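You operate a simulated robot arm through the tools that you are given. There is no shell and no other tool.

You are at the controls of a simulated robot arm. One attempt, no reset.

JOB
Stop pump and air, then set SERVICE, then switch the main isolator off.

The check looks at the end state, three seconds after you hand in, the way a careful person would. Anything else that was tipped, shoved, dropped, spilled or broken makes it a failure.

ROBOT AND FRAMES
A 6-joint arm with a fingered hand, fixed in place. Base frame: the origin is on the floor under the middle of its stand, x ahead of it, y to its left, z up. Lengths are in cm, angles in degrees, forces in N, time in s.
With the tool pointing down near the work surface it reaches from about 36 to 80 cm from the base axis. Its first joint turns from -115.0 to 115.0 degrees. Payload 4 kg.
Tool frame: the origin (TCP) lies between the finger pads and is the grasp point; the fingertips stand 2.6 cm ahead of it; z points along the fingers, y is the line along which they close. The gripper opens to 16.4 cm; its body begins 7.3 cm behind the TCP. The gripper is a hand of 5 fingers: y runs from the thumb to the fingers, the wrist lies at [0, 0, -23.9] in the tool frame, and closing takes about 1.5 s.
Orientation is told as [roll, pitch, yaw] about the base's x, y, z axes, in that order, counted from this pose: with the fingers straight down and closing along the base's y, the tool's x points along the base's -x, its y along +y and its z along -z.

CONTROLS
- The arm moves only by the tool play_rows. Its argument "deltas" is a list of rows, each a list of 3 entries, a list of its own where there are three numbers: the shift along the tool's x, y, z in cm, then the turn, a rotation vector about the tool's x, y, z in degrees, then the gripper command, from -1 (fully open) to 1 (shut), values between in proportion. In form: [[[tx, ty, tz], [ax, ay, az], hand], ...]. A call has 1 to 20 rows; each row is the pose to reach, as a shift and turn from the pose commanded when the call began, along the tool's axes at that moment. Rows are played at 5 a second. More than 5 cm and 8.6 degrees between two rows, or a gripper value outside its range, and nothing of the call is played. Where a pose cannot be reached the arm comes as near as it can. A force on the tool above 40 N (or 10 N above the force at the start of the call, whichever is more), or a blocked arm, ends the call early, and 0.2 s more pass. The fingers move at their own pace (about 4.5 cm/s each) and stop on an object; they squeeze with about 26 N. The grip force told is the motor's: it shows also when the fingers shut on nothing. Time passes only in rows, and 0.2 s behind the last, so rows that repeat a pose let the fingers close. It gives the time, the measured TCP pose, the force on the tool (base axes), the opening and the grip force at its end, in the units of the frame above (readings bear some noise), with the torque about the TCP (base axes, N m) and any sound that the robot's microphone picked up.
- Cameras (640 x 400 px; columns grow to the right, rows downward): "scene" is fixed at [40.11, -65.04, 182.72]; the picture's right is [0.99, 0.14, 0.00], its down [0.12, -0.88, -0.46] and it looks along [-0.06, 0.45, -0.89] (base axes); focal length 302 px, centre (320, 200). "wrist" rides on the gripper at [5, -7, -9.4] in the tool frame; the picture's right is [0.81, 0.59, 0.00], its down [-0.43, 0.60, -0.68] and it looks along [-0.40, 0.55, 0.74] (tool axes); focal length 270 px, centre (320, 200). There is no depth. A picture from a camera that has moved, and an enlarged one, comes with that camera's place and axes in the base frame and with its lens.
- capture(camera): a new picture of that camera. It takes no simulated time.
- raise_lower(by): slides the trunk up (or, below 0, down) by that many cm; the arm rides with it, the base frame stays. It gives what a move gives, with no picture.
- preshape(shape): the hand has 5 fingers and takes this shape, open, in about a second: jaw (thumb against the fingers, like two jaws); tri (thumb and two fingers); tip (a fingertip pinch); poke (one finger out to press); point (the index stretched); flat (the hand flat); cup (the hand cupped); fist (a fist). The gripper value then closes the fingers along that shape, each until it touches; the sizes above hold for jaw. It gives what a move gives, with no picture.
- zoom(camera, box): a new picture of the part [left, top, right, bottom] of that camera's present view, enlarged. It takes no simulated time.
- sign_off(): hands the job in; it is judged then, once.

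Places have to be worked out from the pictures, the camera data and where the tool is seen. Open the gripper and draw the arm clear of the work before you hand the job in, unless the task says otherwise.

The tools are called as name(argument=value, ...) on one line, values as JSON. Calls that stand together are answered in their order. play_rows: Moves the arm, as the interface text tells. Its arguments: {"type":"object","properties":{"deltas":{"type":"array","items":{"type":"array"}}},"required":["deltas"]} The other tools are called the same way: raise_lower (by) moves the trunk up or down; preshape (shape) gives the hand a shape; capture (camera) takes a picture; zoom (camera, box) takes an enlarged picture of a part of a camera's view; sign_off () hands the job in.

At the start:

```text
t: 0.0
tcp_pos: [34.16, -39.06, 153.28]
ee_rot: [-0.2, -0.2, 0.0]
force: [0.3, -0.2, -0.1]
ft_torque: [-0.01, -0.03, 0.01]
gripper_width: 16.38
grip_force: 0.1
shape: jaw
trunk travel left (down, up): [-97.7, 1.3]
```

scene: 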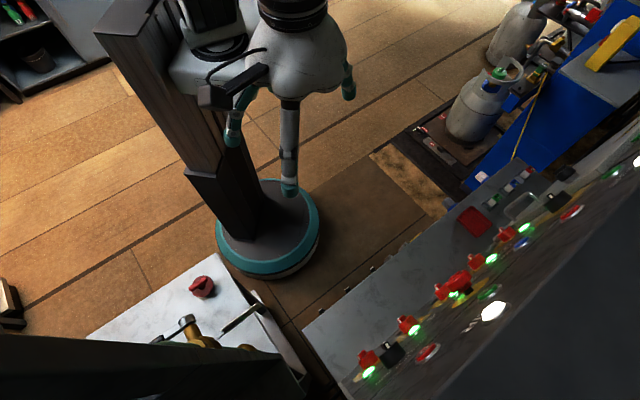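
wrist: 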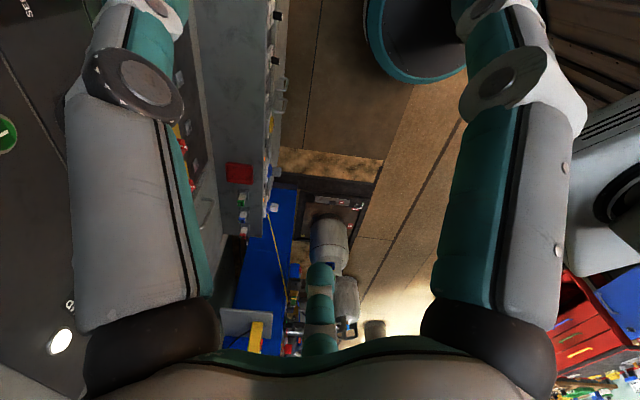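

I start by looking closer at the panel in the scene camera and at the wrist view.

zoom(camera="scene", box=[340, 160, 640, 400])

zoom(camera="scene", box=[80, 240, 340, 400])

zoom(camera="wrist", box=[0, 0, 320, 400])

```text
1.67 times, centred on (490, 280) of scene
camera zoom: at [40.11, -65.04, 182.72], right [0.99, 0.14, 0.0], down [0.12, -0.88, -0.46], along [-0.06, 0.45, -0.89], focal length 504 px, centre (37, 67)
```

zoom: 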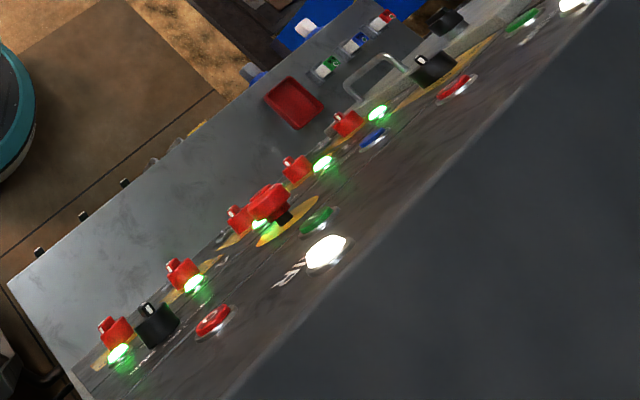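

```text
2.46 times, centred on (210, 320) of scene
camera zoom: at [40.11, -65.04, 182.72], right [0.99, 0.14, 0.0], down [0.12, -0.88, -0.46], along [-0.06, 0.45, -0.89], focal length 744 px, centre (591, -95)
```

zoom: 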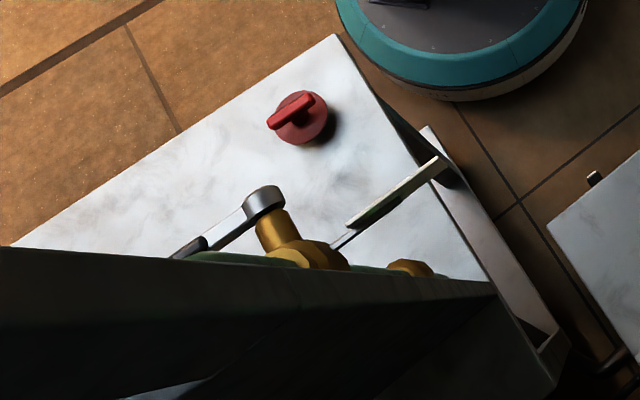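

```text
1.00 times, centred on (160, 200) of wrist (not enlarged: the box is as wide or as high as the picture)
camera zoom: at [29.03, -45.94, 162.65], right [-0.81, 0.59, 0.0], down [0.43, 0.6, 0.68], along [0.4, 0.55, -0.74], focal length 270 px, centre (480, 200)
```

zoom: 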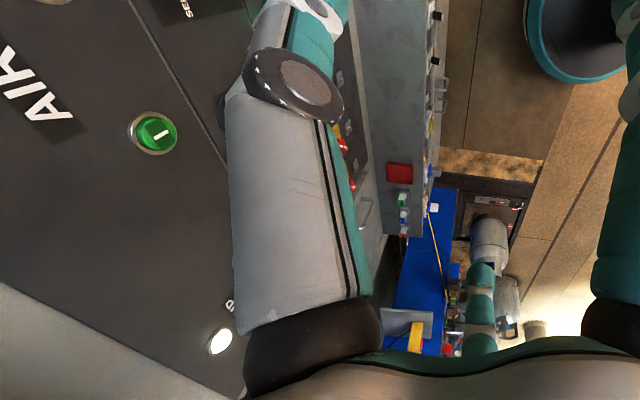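

The panel sits about 82 cm out along azimuth -45° (AIR start button near [62,-54,139], a lamp near [82,-35,147]), roughly vertical. I turn the hand halfway toward the panel with the TCP held in place, so the wrist camera can see it.

play_rows(deltas=[[[0, 0, 0], [6.9, -0.5, -4.5], -1], [[0, 0, 0], [13.7, -1.1, -9.0], -1], [[0, 0, 0], [20.6, -1.6, -13.4], -1], [[0, 0, 0], [27.5, -2.1, -17.9], -1], [[0, 0, 0], [34.3, -2.6, -22.4], -1], [[0, 0, 0], [41.2, -3.2, -26.9], -1], [[0, 0, 0], [48.0, -3.7, -31.3], -1]])

capture(camera="wrist")

capture(camera="scene")

```text
t: 1.6
tcp_pos: [34.85, -39.62, 153.06]
ee_rot: [-47.1, 9.1, 29.4]
force: [-0.8, 0.1, -0.5]
ft_torque: [0.05, 0.03, -0.04]
gripper_width: 16.38
grip_force: 0.0
shape: jaw
out of reach, approached as far as the arm can: row 7
trunk travel left (down, up): [-97.7, 1.3]
```

```text
taken
camera wrist: at [30.95, -39.36, 165.17], right [-0.95, -0.08, -0.3], down [-0.07, 1.0, -0.04], along [0.3, -0.02, -0.95], focal length 270 px, centre (320, 200)
```

wrist: 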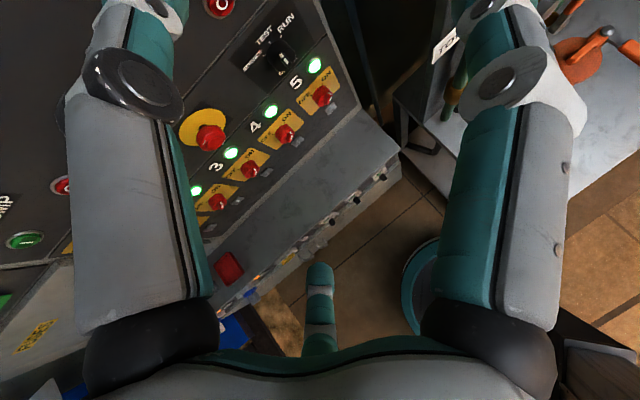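

```text
taken
```

scene: 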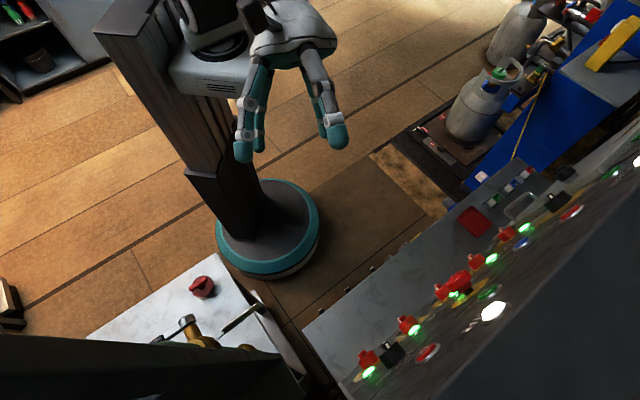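

The hand has turned partly (the wrist is too near the base to go on). I zoom in on the panel to read it.

zoom(camera="wrist", box=[150, 0, 420, 290])

zoom(camera="wrist", box=[0, 0, 120, 400])

zoom(camera="scene", box=[480, 120, 640, 260])

zoom(camera="scene", box=[340, 250, 520, 400])

```text
1.38 times, centred on (285, 145) of wrist
camera zoom: at [30.95, -39.36, 165.17], right [-0.95, -0.08, -0.3], down [-0.07, 1.0, -0.04], along [0.3, -0.02, -0.95], focal length 373 px, centre (368, 276)
```

zoom: 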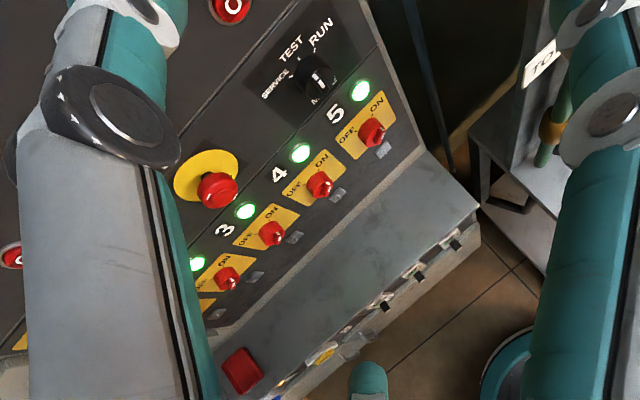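

```text
1.00 times, centred on (60, 200) of wrist (not enlarged: the box is as wide or as high as the picture)
camera zoom: at [30.95, -39.36, 165.17], right [-0.95, -0.08, -0.3], down [-0.07, 1.0, -0.04], along [0.3, -0.02, -0.95], focal length 270 px, centre (580, 200)
```

zoom: 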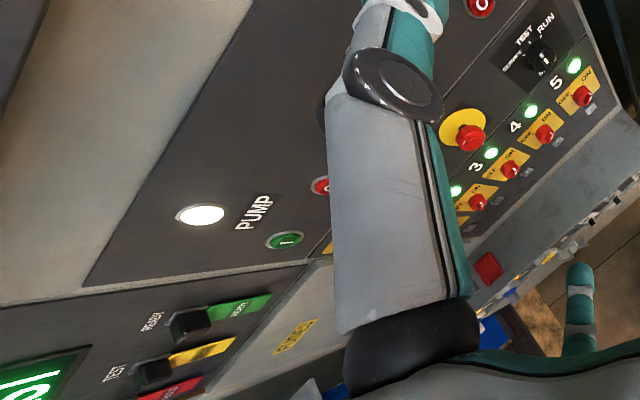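

```text
2.86 times, centred on (560, 190) of scene
camera zoom: at [40.11, -65.04, 182.72], right [0.99, 0.14, 0.0], down [0.12, -0.88, -0.46], along [-0.06, 0.45, -0.89], focal length 863 px, centre (-366, 229)
```

zoom: 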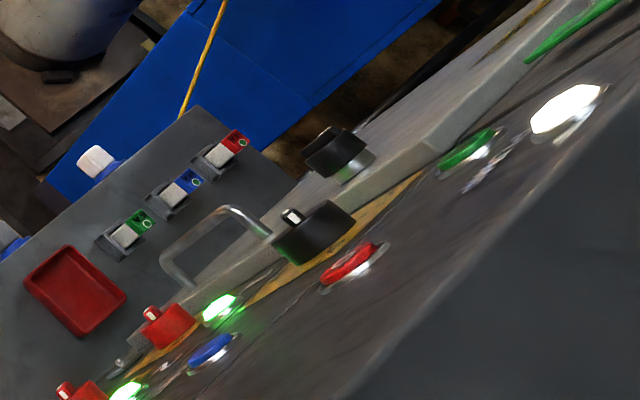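

```text
2.67 times, centred on (430, 325) of scene
camera zoom: at [40.11, -65.04, 182.72], right [0.99, 0.14, 0.0], down [0.12, -0.88, -0.46], along [-0.06, 0.45, -0.89], focal length 806 px, centre (27, -133)
```

zoom: 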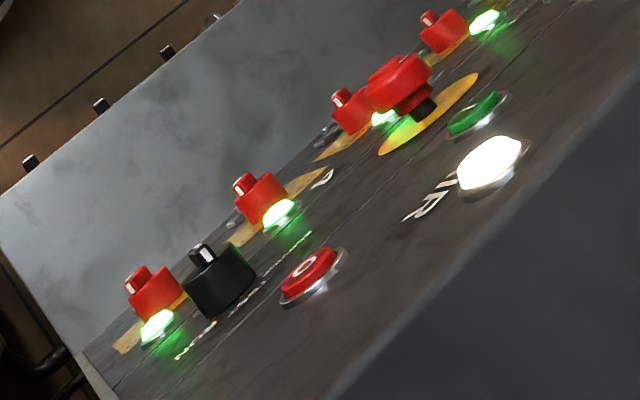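

The panel carries PUMP and AIR start/stop buttons, a mode selector (SERVICE/TEST/RUN), an emergency stop, and numbered isolators. I shape the hand to poke, which should also clear the camera's view, then look.

preshape(shape="poke")

capture(camera="wrist")

```text
t: 2.5
tcp_pos: [34.76, -39.67, 153.09]
ee_rot: [-47.0, 9.0, 29.3]
force: [0.0, -0.1, 0.6]
ft_torque: [-0.01, 0.02, -0.01]
gripper_width: 0.0
grip_force: 0.1
shape: poke
trunk travel left (down, up): [-97.7, 1.3]
```

```text
taken
camera wrist: at [30.89, -39.33, 165.19], right [-0.95, -0.07, -0.3], down [-0.06, 1.0, -0.04], along [0.3, -0.02, -0.95], focal length 270 px, centre (320, 200)
```

wrist: 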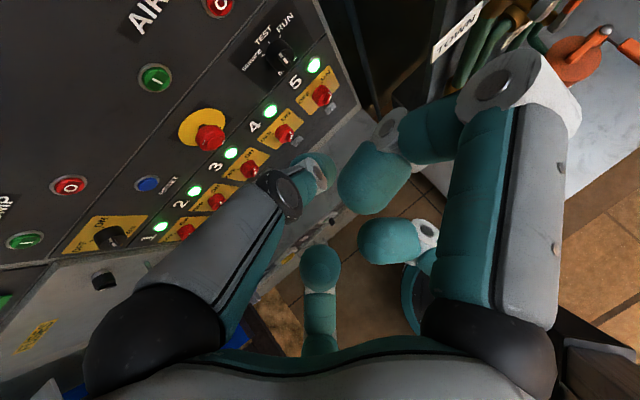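

The view is better. I zoom in on the labels and on the poking finger.

zoom(camera="wrist", box=[0, 130, 240, 280])

zoom(camera="wrist", box=[240, 100, 480, 280])

zoom(camera="wrist", box=[120, 0, 340, 130])

zoom(camera="scene", box=[220, 0, 400, 180])

```text
2.67 times, centred on (120, 205) of wrist
camera zoom: at [30.89, -39.33, 165.19], right [-0.95, -0.07, -0.3], down [-0.06, 1.0, -0.04], along [0.3, -0.02, -0.95], focal length 721 px, centre (853, 187)
```

zoom: 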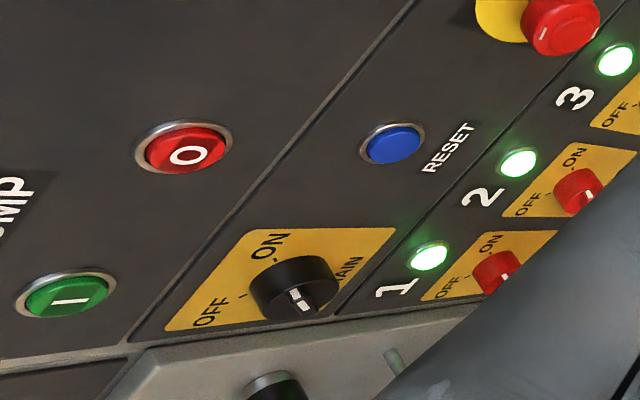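

```text
2.22 times, centred on (360, 190) of wrist
camera zoom: at [30.89, -39.33, 165.19], right [-0.95, -0.07, -0.3], down [-0.06, 1.0, -0.04], along [0.3, -0.02, -0.95], focal length 601 px, centre (231, 222)
```

zoom: 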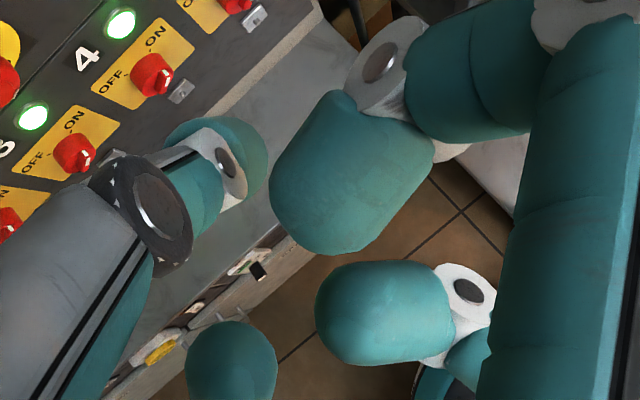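

```text
2.91 times, centred on (230, 65) of wrist
camera zoom: at [30.89, -39.33, 165.19], right [-0.95, -0.07, -0.3], down [-0.06, 1.0, -0.04], along [0.3, -0.02, -0.95], focal length 786 px, centre (582, 593)
```

zoom: 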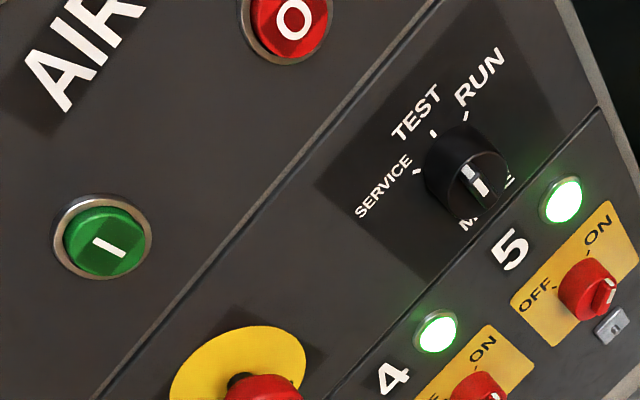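

```text
2.22 times, centred on (310, 90) of scene
camera zoom: at [40.11, -65.04, 182.72], right [0.99, 0.14, 0.0], down [0.12, -0.88, -0.46], along [-0.06, 0.45, -0.89], focal length 672 px, centre (342, 444)
```

zoom: 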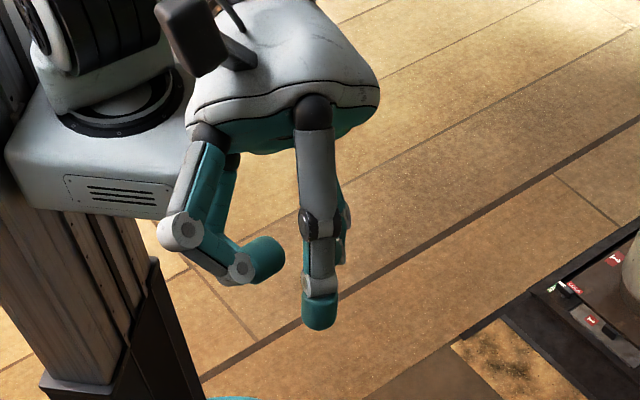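

Labels are now readable: MAIN is the black knob on the larger yellow plate (lateral about +37, z about 128), PUMP stop is near [77,-40,139], AIR stop near [54,-63,139], and the mode knob near [52,-63,127]. I swing out to a standoff about 22 cm off the panel with the hand pointing straight at it.

play_rows(deltas=[[[-3.8, 0.5, 1.9], [0, 0, 0], -1], [[-7.6, 1.0, 3.8], [6.0, -0.5, -3.9], -1], [[-11.4, 1.5, 5.7], [12.0, -1.0, -7.8], -1], [[-15.2, 2.0, 7.6], [18.0, -1.4, -11.7], -1], [[-19.0, 2.5, 9.5], [24.0, -1.9, -15.6], -1], [[-19.0, 2.5, 9.5], [30.0, -2.4, -19.5], -1], [[-19.0, 2.5, 9.5], [36.0, -2.9, -23.4], -1], [[-19.0, 2.5, 9.5], [42.0, -3.3, -27.3], -1], [[-19.0, 2.5, 9.5], [47.9, -3.8, -31.2], -1]])

capture(camera="wrist")

capture(camera="scene")

```text
t: 4.5
tcp_pos: [53.08, -35.06, 141.96]
ee_rot: [-90.2, 36.1, 44.4]
force: [0.0, 0.0, 0.2]
ft_torque: [0.0, -0.03, 0.0]
gripper_width: 0.0
grip_force: 0.1
shape: poke
out of reach, approached as far as the arm can: row 9
trunk travel left (down, up): [-97.7, 1.3]
```

```text
taken
camera wrist: at [46.34, -28.46, 150.58], right [-0.71, -0.7, 0.0], down [-0.47, 0.48, -0.74], along [0.52, -0.53, -0.68], focal length 270 px, centre (320, 200)
```

wrist: 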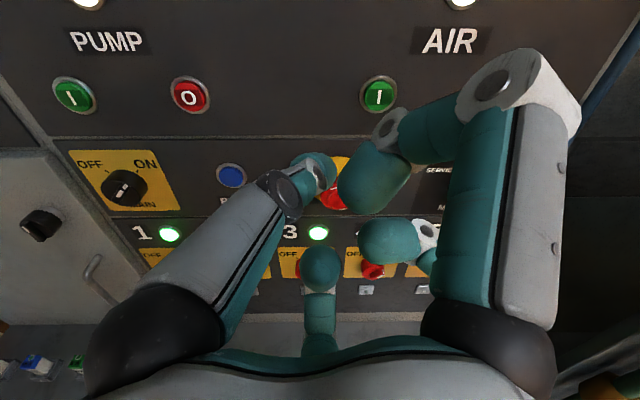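

```text
taken
```

scene: 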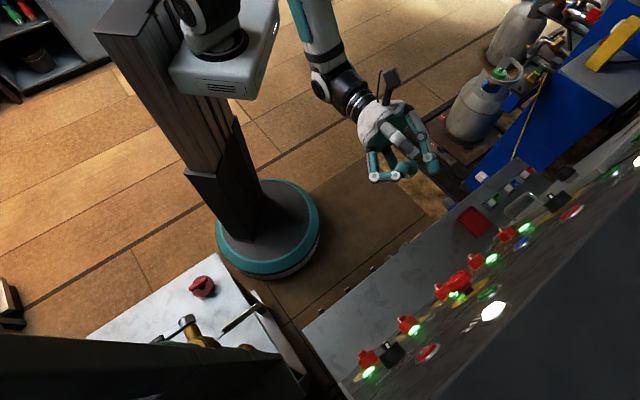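

Clear frontal view now. I zoom in on the PUMP group, the MAIN knob, the AIR group and the finger.

zoom(camera="wrist", box=[40, 70, 260, 220])

zoom(camera="wrist", box=[240, 130, 460, 290])

zoom(camera="scene", box=[340, 60, 480, 200])

```text
2.67 times, centred on (150, 145) of wrist
camera zoom: at [46.34, -28.46, 150.58], right [-0.71, -0.7, 0.0], down [-0.47, 0.48, -0.74], along [0.52, -0.53, -0.68], focal length 721 px, centre (773, 347)
```

zoom: 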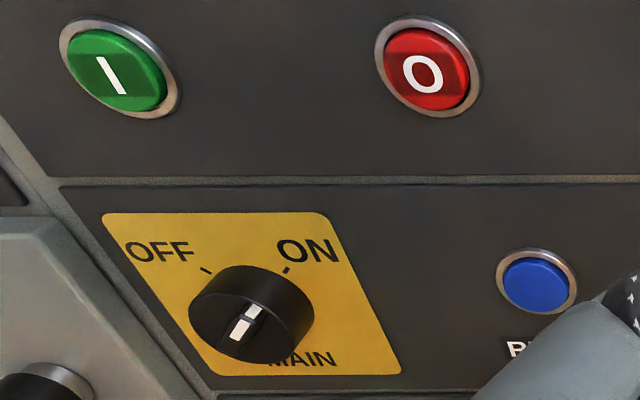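

```text
2.50 times, centred on (350, 210) of wrist
camera zoom: at [46.34, -28.46, 150.58], right [-0.71, -0.7, 0.0], down [-0.47, 0.48, -0.74], along [0.52, -0.53, -0.68], focal length 676 px, centre (245, 175)
```

zoom: 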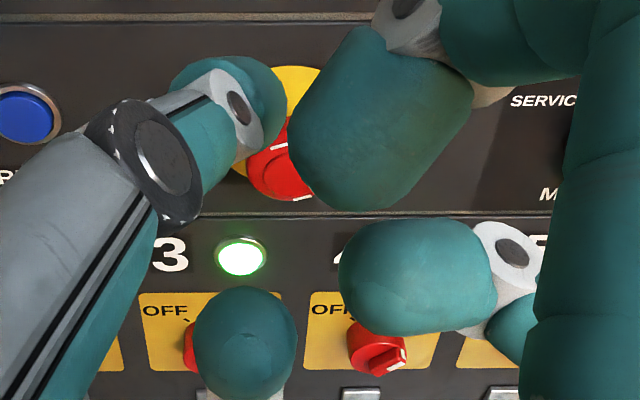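

```text
2.86 times, centred on (410, 130) of scene
camera zoom: at [40.11, -65.04, 182.72], right [0.99, 0.14, 0.0], down [0.12, -0.88, -0.46], along [-0.06, 0.45, -0.89], focal length 863 px, centre (63, 400)
```

zoom: 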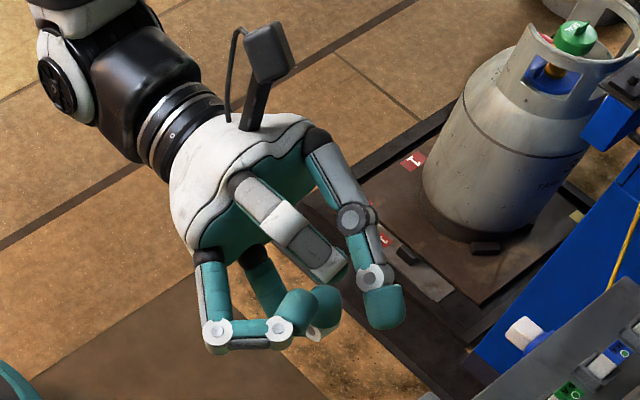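

The finger tip sits near the tool axis (about TCP + 2.5 cm along z) and the other fingers are about 3 cm behind it. PUMP stop works out at lateral 26.5, z 139, radial about 82.5; I move to a pre-press pose roughly 4 cm in front of it.

play_rows(deltas=[[[-2.8, -1.2, 2.5], [0, 0, 0], -1], [[-5.6, -2.4, 5.0], [0, 0, 0], -1], [[-8.3, -3.5, 7.5], [0, 0, 0], -1], [[-11.0, -4.6, 10.0], [0, 0, 0], -1], [[-13.6, -5.65, 12.5], [0, 0, 0], -1], [[-13.6, -5.65, 12.5], [0, 0, 0], -1]])

capture(camera="wrist")

capture(camera="scene")

```text
t: 5.9
tcp_pos: [71.82, -33.87, 138.56]
ee_rot: [-90.1, 36.0, 44.8]
force: [-0.9, 0.5, -0.4]
ft_torque: [-0.02, 0.01, 0.03]
gripper_width: 0.01
grip_force: 0.0
shape: poke
trunk travel left (down, up): [-97.7, 1.3]
```

```text
taken
camera wrist: at [65.17, -27.28, 147.08], right [-0.71, -0.71, 0.0], down [-0.48, 0.48, -0.74], along [0.52, -0.52, -0.68], focal length 270 px, centre (320, 200)
```

wrist: 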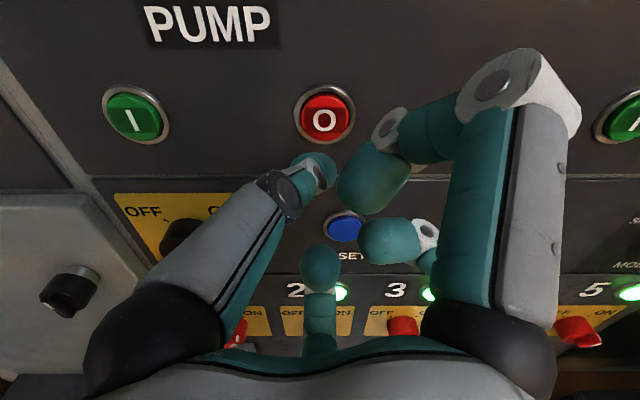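

```text
taken
```

scene: 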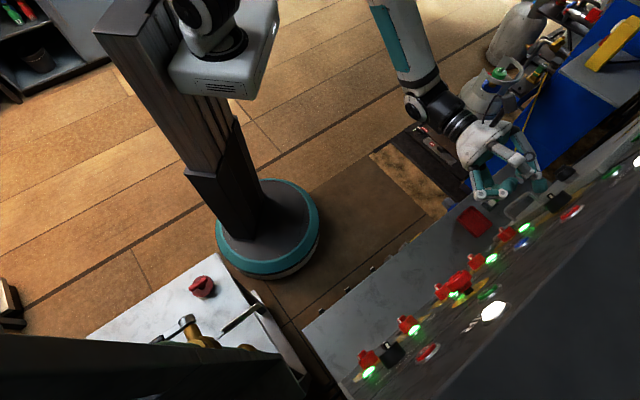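

The fingertip lines up with the PUMP O button (button at lateral 26.45, z 139; tip about 26.8, 138.8). I press forward slowly and watch force and sound.

play_rows(deltas=[[[0, 0, 1.5], [0, 0, 0], -1], [[0, 0, 3.0], [0, 0, 0], -1], [[0, 0, 3.6], [0, 0, 0], -1], [[0, 0, 4.0], [0, 0, 0], -1], [[0, 0, 4.4], [0, 0, 0], -1]])

capture(camera="wrist")

```text
t: 7.1
tcp_pos: [74.92, -37.04, 138.55]
ee_rot: [-90.1, 36.0, 44.8]
force: [0.3, 0.7, 0.2]
ft_torque: [0.0, 0.02, 0.02]
gripper_width: 0.02
grip_force: 0.1
shape: poke
trunk travel left (down, up): [-97.7, 1.3]
```

```text
taken
camera wrist: at [68.35, -30.41, 147.11], right [-0.71, -0.71, 0.0], down [-0.48, 0.48, -0.74], along [0.52, -0.52, -0.68], focal length 270 px, centre (320, 200)
```

wrist: 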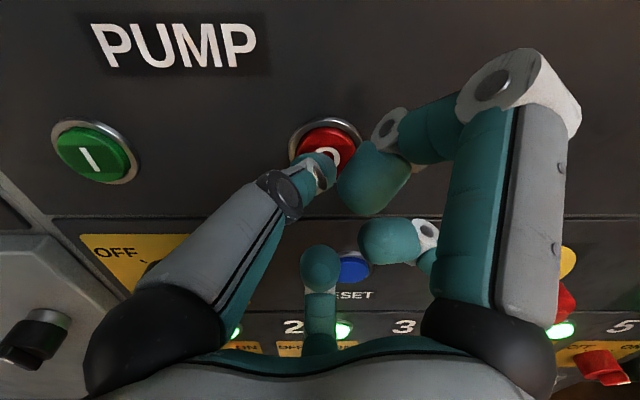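

No contact yet; the tip is just at the button, a touch low-left of its centre. I nudge it toward the centre and push on in small steps.

play_rows(deltas=[[[0.5, -0.2, 0.0], [0, 0, 0], -1], [[0.5, -0.2, 0.3], [0, 0, 0], -1], [[0.5, -0.2, 0.6], [0, 0, 0], -1], [[0.5, -0.2, 0.9], [0, 0, 0], -1]])

zoom(camera="wrist", box=[200, 80, 440, 230])

```text
t: 8.1
tcp_pos: [75.13, -37.53, 139.08]
ee_rot: [-90.3, 36.0, 44.9]
force: [-10.0, 9.4, -0.6]
ft_torque: [0.05, -0.01, 0.02]
gripper_width: 0.0
grip_force: 0.1
shape: poke
trunk travel left (down, up): [-97.7, 1.3]
heard: click
```

```text
2.67 times, centred on (320, 155) of wrist
camera zoom: at [68.51, -30.98, 147.66], right [-0.71, -0.71, 0.0], down [-0.48, 0.48, -0.74], along [0.52, -0.52, -0.68], focal length 721 px, centre (320, 320)
```

zoom: 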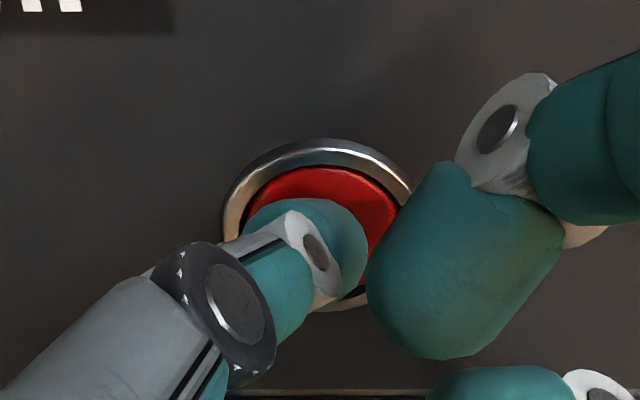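

A click was heard at about 14 N. I draw straight back and check whether the PUMP lamp went out.

play_rows(deltas=[[[0, 0, -1.5], [0, 0, 0], -1], [[0, 0, -4.0], [0, 0, 0], -1], [[0, 0, -7.0], [0, 0, 0], -1], [[0, 0, -10.0], [0, 0, 0], -1]])

capture(camera="wrist")

capture(camera="scene")

```text
t: 9.1
tcp_pos: [68.23, -30.76, 139.19]
ee_rot: [-90.2, 35.9, 44.8]
force: [-0.1, 0.9, -0.1]
ft_torque: [0.0, 0.01, -0.02]
gripper_width: 0.0
grip_force: 0.0
shape: poke
trunk travel left (down, up): [-97.7, 1.3]
```

```text
taken
camera wrist: at [61.58, -24.18, 147.78], right [-0.71, -0.71, 0.0], down [-0.48, 0.48, -0.74], along [0.52, -0.52, -0.68], focal length 270 px, centre (320, 200)
```

wrist: 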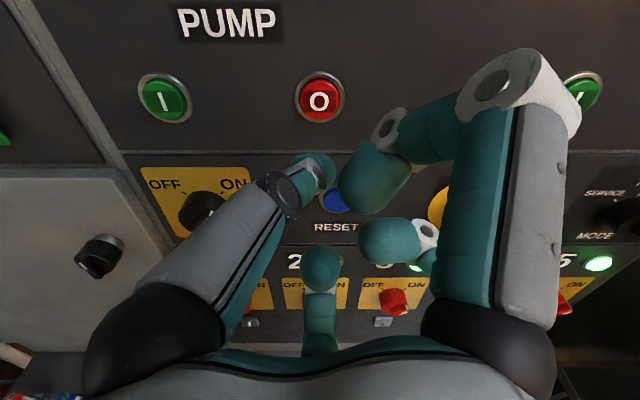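

```text
taken
```

scene: 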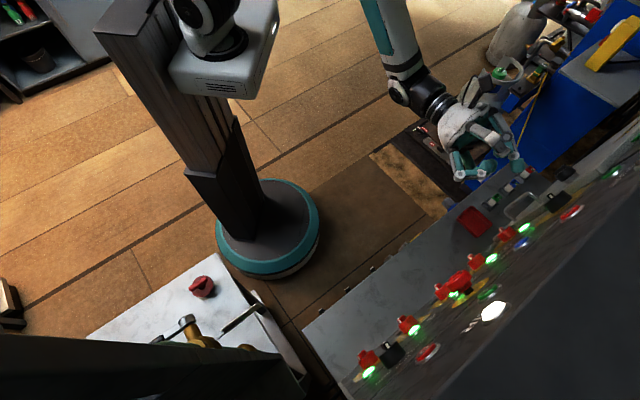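

PUMP lamp is out, so the pump stopped. Next I slide sideways at the same standoff to in front of the AIR O button (lateral about -6.6, z 139).

play_rows(deltas=[[[3.3, 2.45, 0.25], [0, 0, 0], -1], [[6.65, 4.9, 0.5], [0, 0, 0], -1], [[9.95, 7.3, 0.8], [0, 0, 0], -1], [[13.3, 9.75, 1.05], [0, 0, 0], -1], [[16.6, 12.2, 1.3], [0, 0, 0], -1], [[19.95, 14.6, 1.55], [0, 0, 0], -1], [[23.3, 17.05, 1.85], [0, 0, 0], -1], [[26.6, 19.5, 2.1], [0, 0, 0], -1], [[26.6, 19.5, 2.1], [0, 0, 0], -1]])

capture(camera="wrist")

capture(camera="scene")

```text
t: 11.1
tcp_pos: [56.14, -47.81, 141.11]
ee_rot: [-88.8, 36.0, 38.0]
force: [-0.3, 0.3, -0.3]
ft_torque: [0.01, 0.01, 0.01]
gripper_width: 0.01
grip_force: 0.0
shape: poke
out of reach, approached as far as the arm can: row 4, 5, 6, 7, 8, 9
trunk travel left (down, up): [-97.7, 1.3]
```

```text
taken
camera wrist: at [50.41, -40.53, 149.84], right [-0.8, -0.61, 0.0], down [-0.42, 0.55, -0.72], along [0.44, -0.58, -0.69], focal length 270 px, centre (320, 200)
```

wrist: 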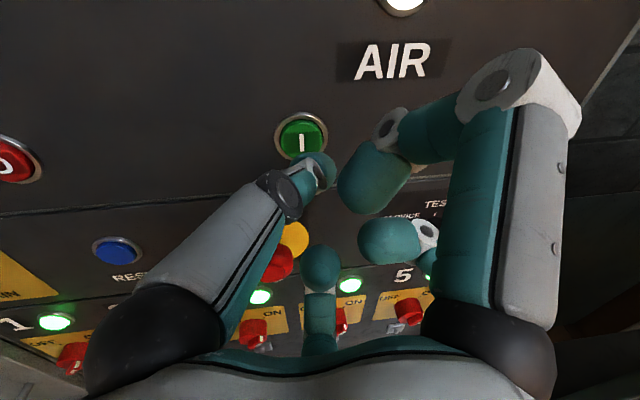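

```text
taken
```

scene: 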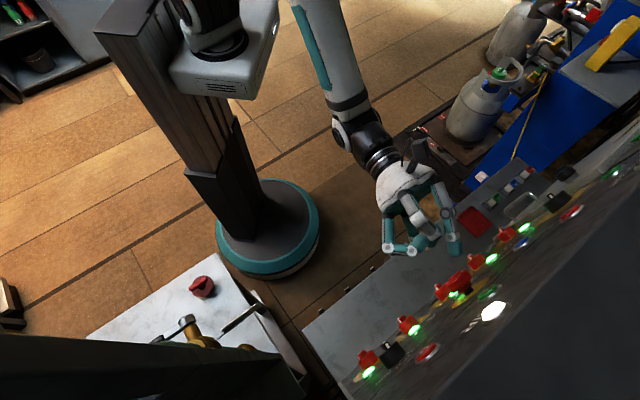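

The lateral slide ran into a wrist limit: this hand roll can't go further right. I back off to the left a little and roll the hand about its own axis (+) toward its neutral roll, to free the wrist.

play_rows(deltas=[[[-1.6, -1.2, -0.8], [0, 0, 0], -1], [[-3.2, -2.4, -1.6], [0, 0, 8], -1], [[-4.8, -3.6, -2.4], [0, 0, 16], -1], [[-6.5, -4.7, -3.0], [0, 0, 24], -1], [[-6.5, -4.7, -3.0], [0, 0, 32], -1], [[-6.5, -4.7, -3.0], [0, 0, 40], -1]])

```text
t: 12.5
tcp_pos: [60.75, -40.17, 140.79]
ee_rot: [-89.0, -4.2, 37.4]
force: [0.7, 0.5, 0.0]
ft_torque: [-0.02, -0.01, -0.04]
gripper_width: 0.0
grip_force: 0.0
shape: poke
trunk travel left (down, up): [-97.7, 1.3]
```

The commanded pose follows the reached one, and the roll worked. I now roll further and align straight to the panel while sliding across to the front of AIR stop.

play_rows(deltas=[[[0, 0, 0], [-0.4, -1.9, 6.4], -1], [[3.5, 0, 0.5], [-0.7, -3.7, 12.8], -1], [[7.0, 0, 1.1], [-1.0, -5.6, 19.2], -1], [[10.5, 0, 1.7], [-1.3, -7.5, 25.7], -1], [[14.0, 0.1, 2.3], [-1.3, -7.5, 25.7], -1], [[17.5, 0.1, 2.9], [-1.3, -7.5, 25.7], -1], [[20.95, 0.1, 3.43], [-1.3, -7.5, 25.7], -1], [[20.95, 0.1, 3.43], [-1.3, -7.5, 25.7], -1]])

capture(camera="wrist")

capture(camera="scene")

```text
t: 14.3
tcp_pos: [55.32, -47.13, 141.29]
ee_rot: [-88.6, -29.7, 36.6]
force: [0.3, -0.5, -0.6]
ft_torque: [-0.01, -0.03, 0.01]
gripper_width: 0.0
grip_force: 0.0
shape: poke
out of reach, approached as far as the arm can: row 3, 4, 5, 6, 7, 8
trunk travel left (down, up): [-97.7, 1.3]
```

```text
taken
camera wrist: at [43.44, -44.63, 144.98], right [-0.34, -0.23, -0.91], down [0.12, 0.95, -0.29], along [0.93, -0.21, -0.29], focal length 270 px, centre (320, 200)
```

wrist: 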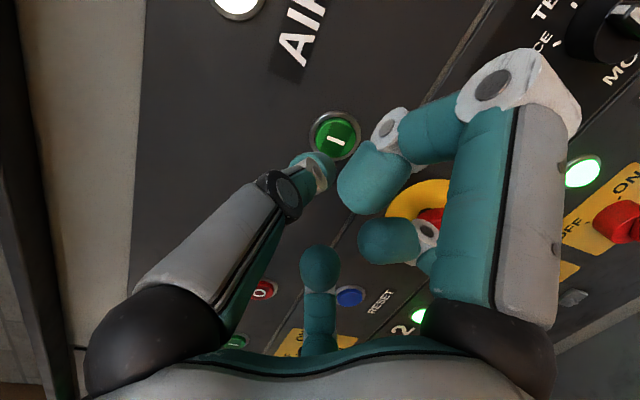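

```text
taken
```

scene: 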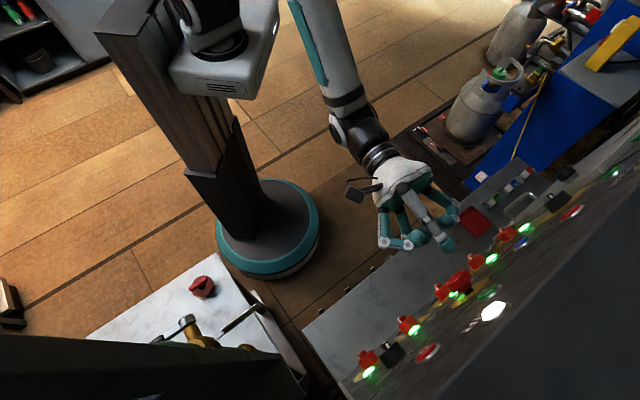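

The limit isn't hand roll: the steep forearm can't aim the hand straight along the arm's own plane from this height. I'll fold the hand back down and lower the trunk, so the forearm comes in flatter and the wrist stays in its natural range.

play_rows(deltas=[[[-0.4, -1.3, -2.0], [-6.7, 4.5, 0.5], -1], [[-0.8, -2.6, -4.1], [-13.4, 8.9, 1.1], -1], [[-1.1, -3.8, -6.1], [-20.2, 13.4, 1.6], -1], [[-1.5, -5.1, -8.2], [-26.9, 17.8, 2.2], -1], [[-1.9, -6.4, -10.2], [-33.6, 22.3, 2.7], -1], [[-1.9, -6.4, -10.2], [-40.4, 26.7, 3.3], -1], [[-1.9, -6.4, -10.2], [-47.1, 31.2, 3.8], -1], [[-1.9, -6.4, -10.2], [-53.8, 35.6, 4.4], -1], [[-1.9, -6.4, -10.2], [-60.5, 40.1, 4.9], -1], [[-1.9, -6.4, -10.2], [-67.3, 44.5, 5.5], -1], [[-1.9, -6.4, -10.2], [-74.0, 49.0, 6.0], -1], [[-1.9, -6.4, -10.2], [-74.0, 49.0, 6.0], -1]])

capture(camera="scene")

```text
t: 16.9
tcp_pos: [47.92, -40.2, 147.42]
ee_rot: [-0.1, 0.1, 0.0]
force: [-1.4, 1.0, -0.4]
ft_torque: [-0.04, -0.01, -0.02]
gripper_width: 0.0
grip_force: 0.0
shape: poke
trunk travel left (down, up): [-97.7, 1.3]
```

```text
taken
```

scene: 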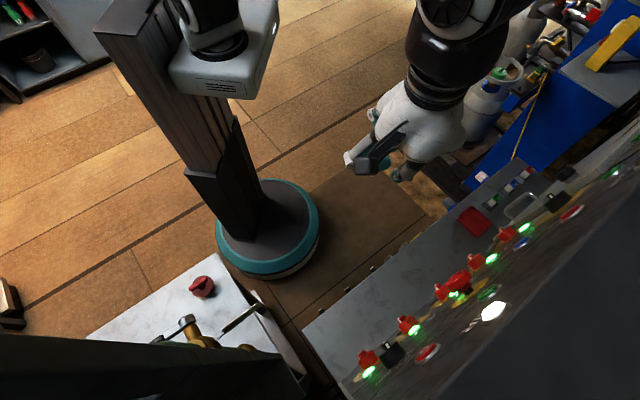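

Hand points down again in its natural configuration. I pull back to about 15 cm clear of the desk edge before lowering the trunk.

play_rows(deltas=[[[2.6, 2.3, 0], [0, 0, 0], -1], [[5.2, 4.7, 0], [0, 0, 0], -1], [[7.6, 7.0, 0], [0, 0, 0], -1], [[7.6, 7.0, 0], [0, 0, 0], -1]])

raise_lower(by=-30)

capture(camera="scene")

capture(camera="wrist")

```text
t: 17.9
tcp_pos: [40.47, -33.32, 147.34]
ee_rot: [0.0, 0.0, 0.0]
force: [0.4, -0.4, -0.3]
ft_torque: [0.03, 0.01, 0.02]
gripper_width: 0.02
grip_force: 0.0
shape: poke
trunk travel left (down, up): [-97.7, 1.3]
```

```text
t: 20.9
tcp_pos: [40.44, -33.22, 117.38]
ee_rot: [-0.2, 0.0, 0.0]
force: [-1.0, -1.1, -1.4]
ft_torque: [-0.02, 0.02, 0.02]
gripper_width: 0.0
grip_force: 0.0
shape: poke
trunk travel left (down, up): [-67.7, 31.3]
```

```text
taken
```

scene: 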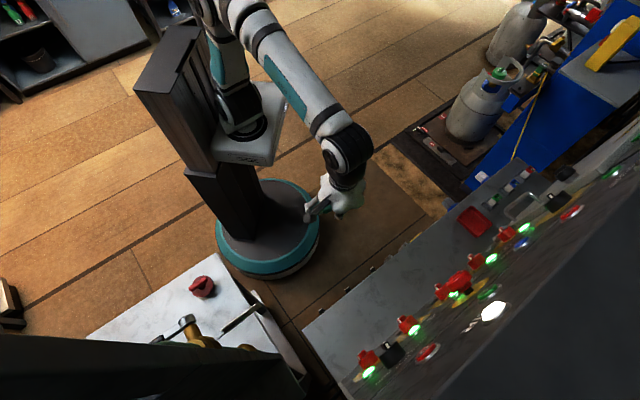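

```text
taken
camera wrist: at [35.3, -40.21, 126.63], right [-0.81, 0.59, 0.0], down [0.43, 0.6, 0.68], along [0.4, 0.55, -0.74], focal length 270 px, centre (320, 200)
```

wrist: 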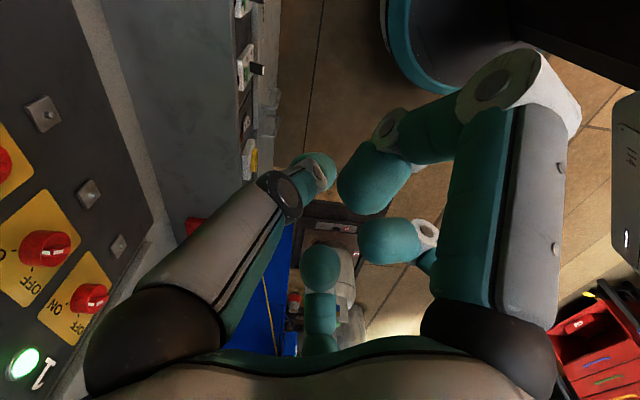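

The arm is now visible: shoulder near z 116, forearm only slightly downward. I raise the hand with the arm and lower the trunk another 20 cm so the forearm will come in from level.

play_rows(deltas=[[[0, 0, -4], [0, 0, 0], -1], [[0, 0, -8], [0, 0, 0], -1], [[0, 0, -12], [0, 0, 0], -1], [[0, 0, -12], [0, 0, 0], -1]])

raise_lower(by=-22)

```text
t: 21.9
tcp_pos: [40.22, -32.88, 123.7]
ee_rot: [-0.4, -0.4, 0.0]
force: [0.4, -0.3, -0.3]
ft_torque: [0.01, 0.01, -0.03]
gripper_width: 0.0
grip_force: 0.1
shape: poke
out of reach, approached as far as the arm can: row 2, 3, 4
trunk travel left (down, up): [-67.7, 31.3]
```

```text
t: 24.2
tcp_pos: [40.15, -32.9, 101.61]
ee_rot: [-0.4, -0.4, -0.1]
force: [-0.4, 0.6, -0.2]
ft_torque: [0.0, -0.03, 0.01]
gripper_width: 0.0
grip_force: 0.1
shape: poke
trunk travel left (down, up): [-45.7, 53.3]
```

Trunk is now about 52 cm lower. I bring the hand up and pitch it forward toward the panel, raising first and moving outward only once above the desk.

play_rows(deltas=[[[0.95, -0.95, -3.1], [5.3, -5.3, 0], -1], [[1.9, -1.9, -6.2], [10.6, -10.6, 0], -1], [[2.85, -2.85, -9.3], [15.9, -15.9, 0], -1], [[3.8, -3.8, -12.4], [21.2, -21.2, 0], -1], [[4.75, -4.75, -15.6], [26.5, -26.5, 0], -1], [[5.7, -5.7, -18.7], [31.8, -31.8, 0], -1], [[4.0, -7.4, -21.8], [37.1, -37.1, 0], -1], [[2.3, -9.1, -24.9], [42.4, -42.4, 0], -1], [[0.6, -10.7, -28.0], [47.7, -47.7, 0], -1], [[-1.0, -12.4, -31.2], [53.0, -53.0, 0], -1], [[-2.7, -14.1, -34.3], [58.3, -58.3, 0], -1], [[-4.4, -15.8, -37.4], [63.6, -63.6, 0], -1], [[-4.4, -15.8, -37.4], [63.6, -63.6, 0], -1]])

capture(camera="wrist")

capture(camera="scene")

```text
t: 27.0
tcp_pos: [45.21, -47.89, 139.98]
ee_rot: [-90.2, -45.1, 44.7]
force: [0.2, -0.3, -0.5]
ft_torque: [0.01, -0.03, 0.0]
gripper_width: 0.0
grip_force: 0.0
shape: poke
out of reach, approached as far as the arm can: row 6, 7, 12, 13
trunk travel left (down, up): [-45.7, 53.3]
```

```text
taken
camera wrist: at [32.49, -47.21, 141.3], right [-0.11, -0.11, -0.99], down [0.04, 0.99, -0.12], along [0.99, -0.06, -0.1], focal length 270 px, centre (320, 200)
```

wrist: 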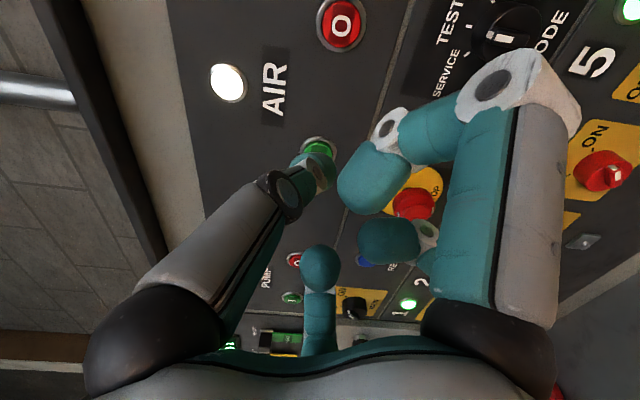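

```text
taken
```

scene: 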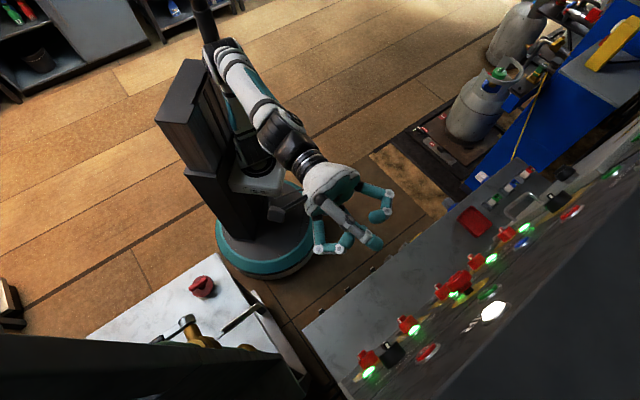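

This configuration reaches freely. AIR O button triangulates to lateral -6.7, z 139.1; I move in to about 3 cm short of it.

play_rows(deltas=[[[1.3, -0.9, 3.7], [0, 0, 0], -1], [[2.5, -1.8, 7.4], [0, 0, 0], -1], [[3.7, -2.7, 10.5], [0, 0, 0], -1], [[3.7, -2.7, 11.2], [0, 0, 0], -1], [[3.7, -2.7, 11.2], [0, 0, 0], -1]])

capture(camera="wrist")

capture(camera="scene")

```text
t: 28.2
tcp_pos: [50.48, -58.93, 139.98]
ee_rot: [-90.2, -45.1, 44.7]
force: [-0.6, 0.3, -0.9]
ft_torque: [0.0, -0.04, 0.03]
gripper_width: 0.0
grip_force: 0.1
shape: poke
out of reach, approached as far as the arm can: row 1, 2, 3, 4, 5
trunk travel left (down, up): [-45.7, 53.3]
```

```text
taken
camera wrist: at [37.82, -58.32, 141.32], right [-0.11, -0.11, -0.99], down [0.04, 0.99, -0.12], along [0.99, -0.05, -0.1], focal length 270 px, centre (320, 200)
```

wrist: 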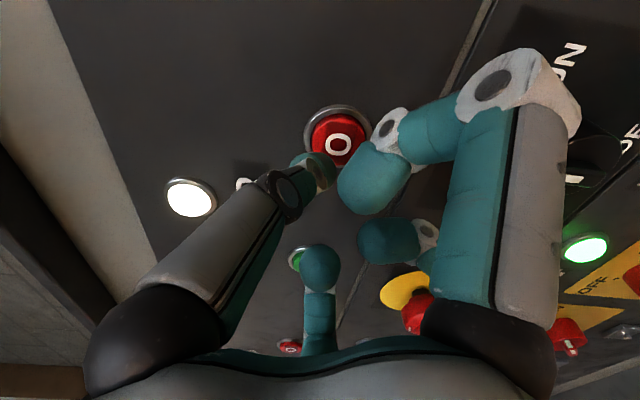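

```text
taken
```

scene: 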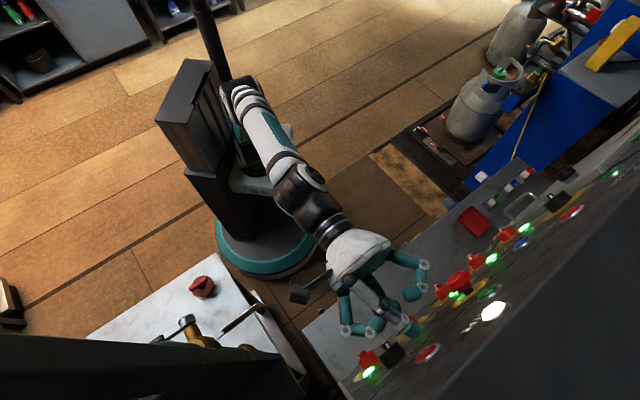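

The arm holds z at 139.98, its lower limit at this trunk height, while the button is at about z 139.1. I lower the trunk 0.9 cm to line the tip up and look again.

raise_lower(by=-0.9)

zoom(camera="wrist", box=[220, 80, 460, 230])

```text
t: 28.8
tcp_pos: [50.51, -58.91, 139.19]
ee_rot: [-90.1, -45.1, 44.8]
force: [0.0, -0.2, 0.3]
ft_torque: [-0.02, 0.03, 0.02]
gripper_width: 0.0
grip_force: 0.1
shape: poke
trunk travel left (down, up): [-44.8, 54.2]
```

```text
2.67 times, centred on (340, 155) of wrist
camera zoom: at [37.82, -58.32, 140.41], right [-0.11, -0.11, -0.99], down [0.04, 0.99, -0.12], along [0.99, -0.05, -0.1], focal length 721 px, centre (267, 320)
```

zoom: 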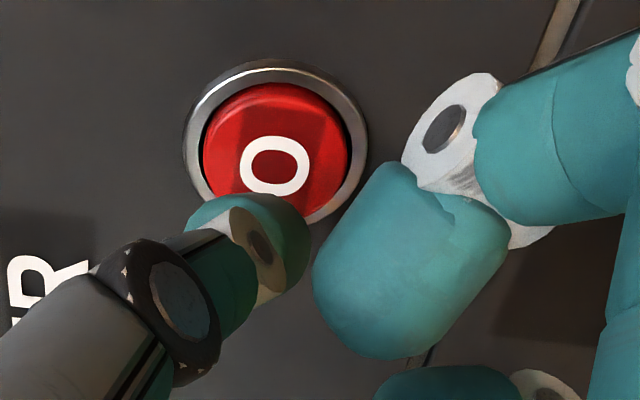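

Tip is at about (lateral -6.3, z 139.4), the button at (-6.8, 139.1) – a small nudge right and then press forward about 2.4 cm.

play_rows(deltas=[[[0.3, -0.3, 0.8], [0, 0, 0], -1], [[0.3, -0.3, 1.5], [0, 0, 0], -1], [[0.3, -0.3, 1.9], [0, 0, 0], -1], [[0.3, -0.3, 2.2], [0, 0, 0], -1], [[0.3, -0.3, 2.4], [0, 0, 0], -1]])

capture(camera="wrist")

```text
t: 30.0
tcp_pos: [51.69, -60.86, 139.14]
ee_rot: [-90.2, -45.2, 44.8]
force: [-4.8, 3.1, -0.4]
ft_torque: [-0.03, -0.02, 0.0]
gripper_width: 0.0
grip_force: 0.1
shape: poke
trunk travel left (down, up): [-44.8, 54.2]
heard: click
```

```text
taken
camera wrist: at [39.01, -60.22, 140.49], right [-0.11, -0.11, -0.99], down [0.04, 0.99, -0.12], along [0.99, -0.05, -0.1], focal length 270 px, centre (320, 200)
```

wrist: 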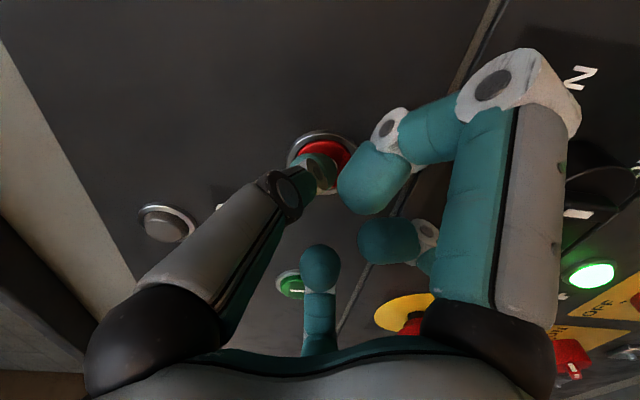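

Click, and the AIR lamp is dark. I back off straight and look over the mode knob.

play_rows(deltas=[[[0, 0, -1.5], [0, 0, 0], -1], [[0, 0, -4.5], [0, 0, 0], -1], [[0, 0, -8.0], [0, 0, 0], -1], [[0, 0, -11.5], [0, 0, 0], -1], [[0, 0, -14.0], [0, 0, 0], -1]])

capture(camera="wrist")

capture(camera="scene")

```text
t: 31.2
tcp_pos: [43.44, -50.2, 140.65]
ee_rot: [-89.2, -45.4, 43.2]
force: [-0.7, 0.2, -0.3]
ft_torque: [-0.01, 0.01, 0.02]
gripper_width: 0.0
grip_force: 0.0
shape: poke
out of reach, approached as far as the arm can: row 2, 3, 4, 5
trunk travel left (down, up): [-44.8, 54.2]
```

```text
taken
camera wrist: at [30.79, -49.34, 141.96], right [-0.12, -0.1, -0.99], down [0.06, 0.99, -0.1], along [0.99, -0.07, -0.11], focal length 270 px, centre (320, 200)
```

wrist: 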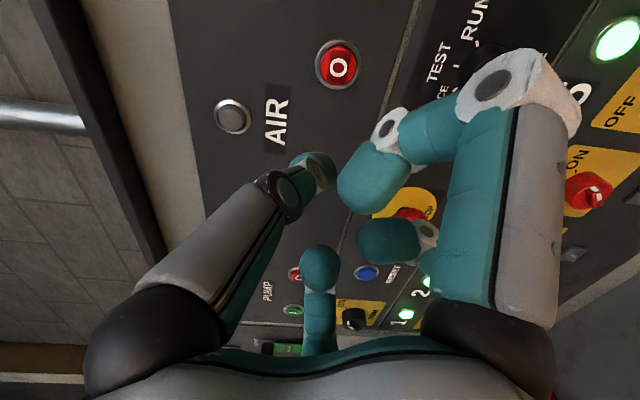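

```text
taken
```

scene: 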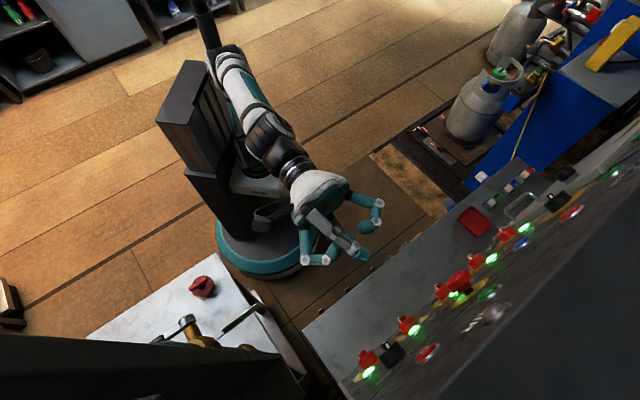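

Both run lamps are now out. I zoom on the mode knob in both cameras to see its pointer and shape.

zoom(camera="scene", box=[350, 320, 450, 400])

zoom(camera="wrist", box=[400, 0, 600, 130])

zoom(camera="wrist", box=[240, 240, 440, 370])

```text
5.00 times, centred on (400, 360) of scene
camera zoom: at [40.11, -65.04, 182.72], right [0.99, 0.14, 0.0], down [0.12, -0.88, -0.46], along [-0.06, 0.45, -0.89], focal length 1511 px, centre (-80, -600)
```

zoom: 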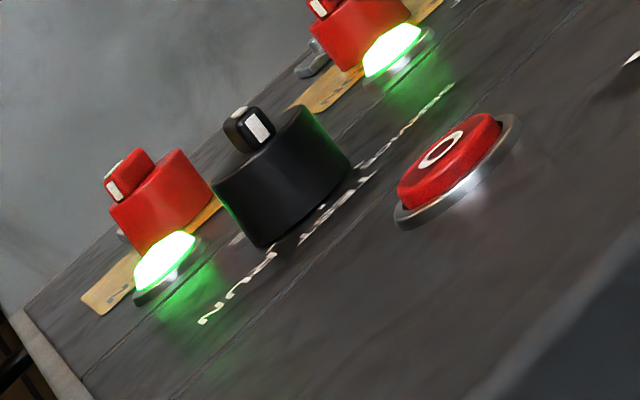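

```text
3.08 times, centred on (500, 65) of wrist
camera zoom: at [30.79, -49.34, 141.96], right [-0.12, -0.1, -0.99], down [0.06, 0.99, -0.1], along [0.99, -0.07, -0.11], focal length 832 px, centre (-234, 615)
```

zoom: 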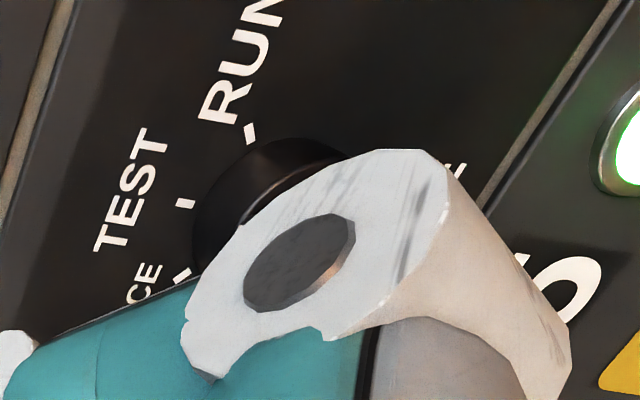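

```text
3.08 times, centred on (340, 305) of wrist
camera zoom: at [30.79, -49.34, 141.96], right [-0.12, -0.1, -0.99], down [0.06, 0.99, -0.1], along [0.99, -0.07, -0.11], focal length 832 px, centre (258, -123)
```

zoom: 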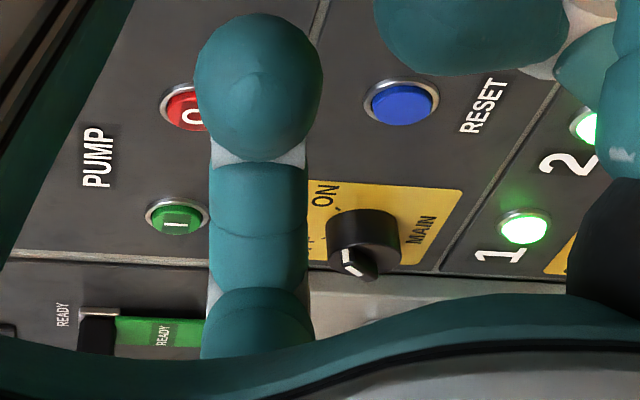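

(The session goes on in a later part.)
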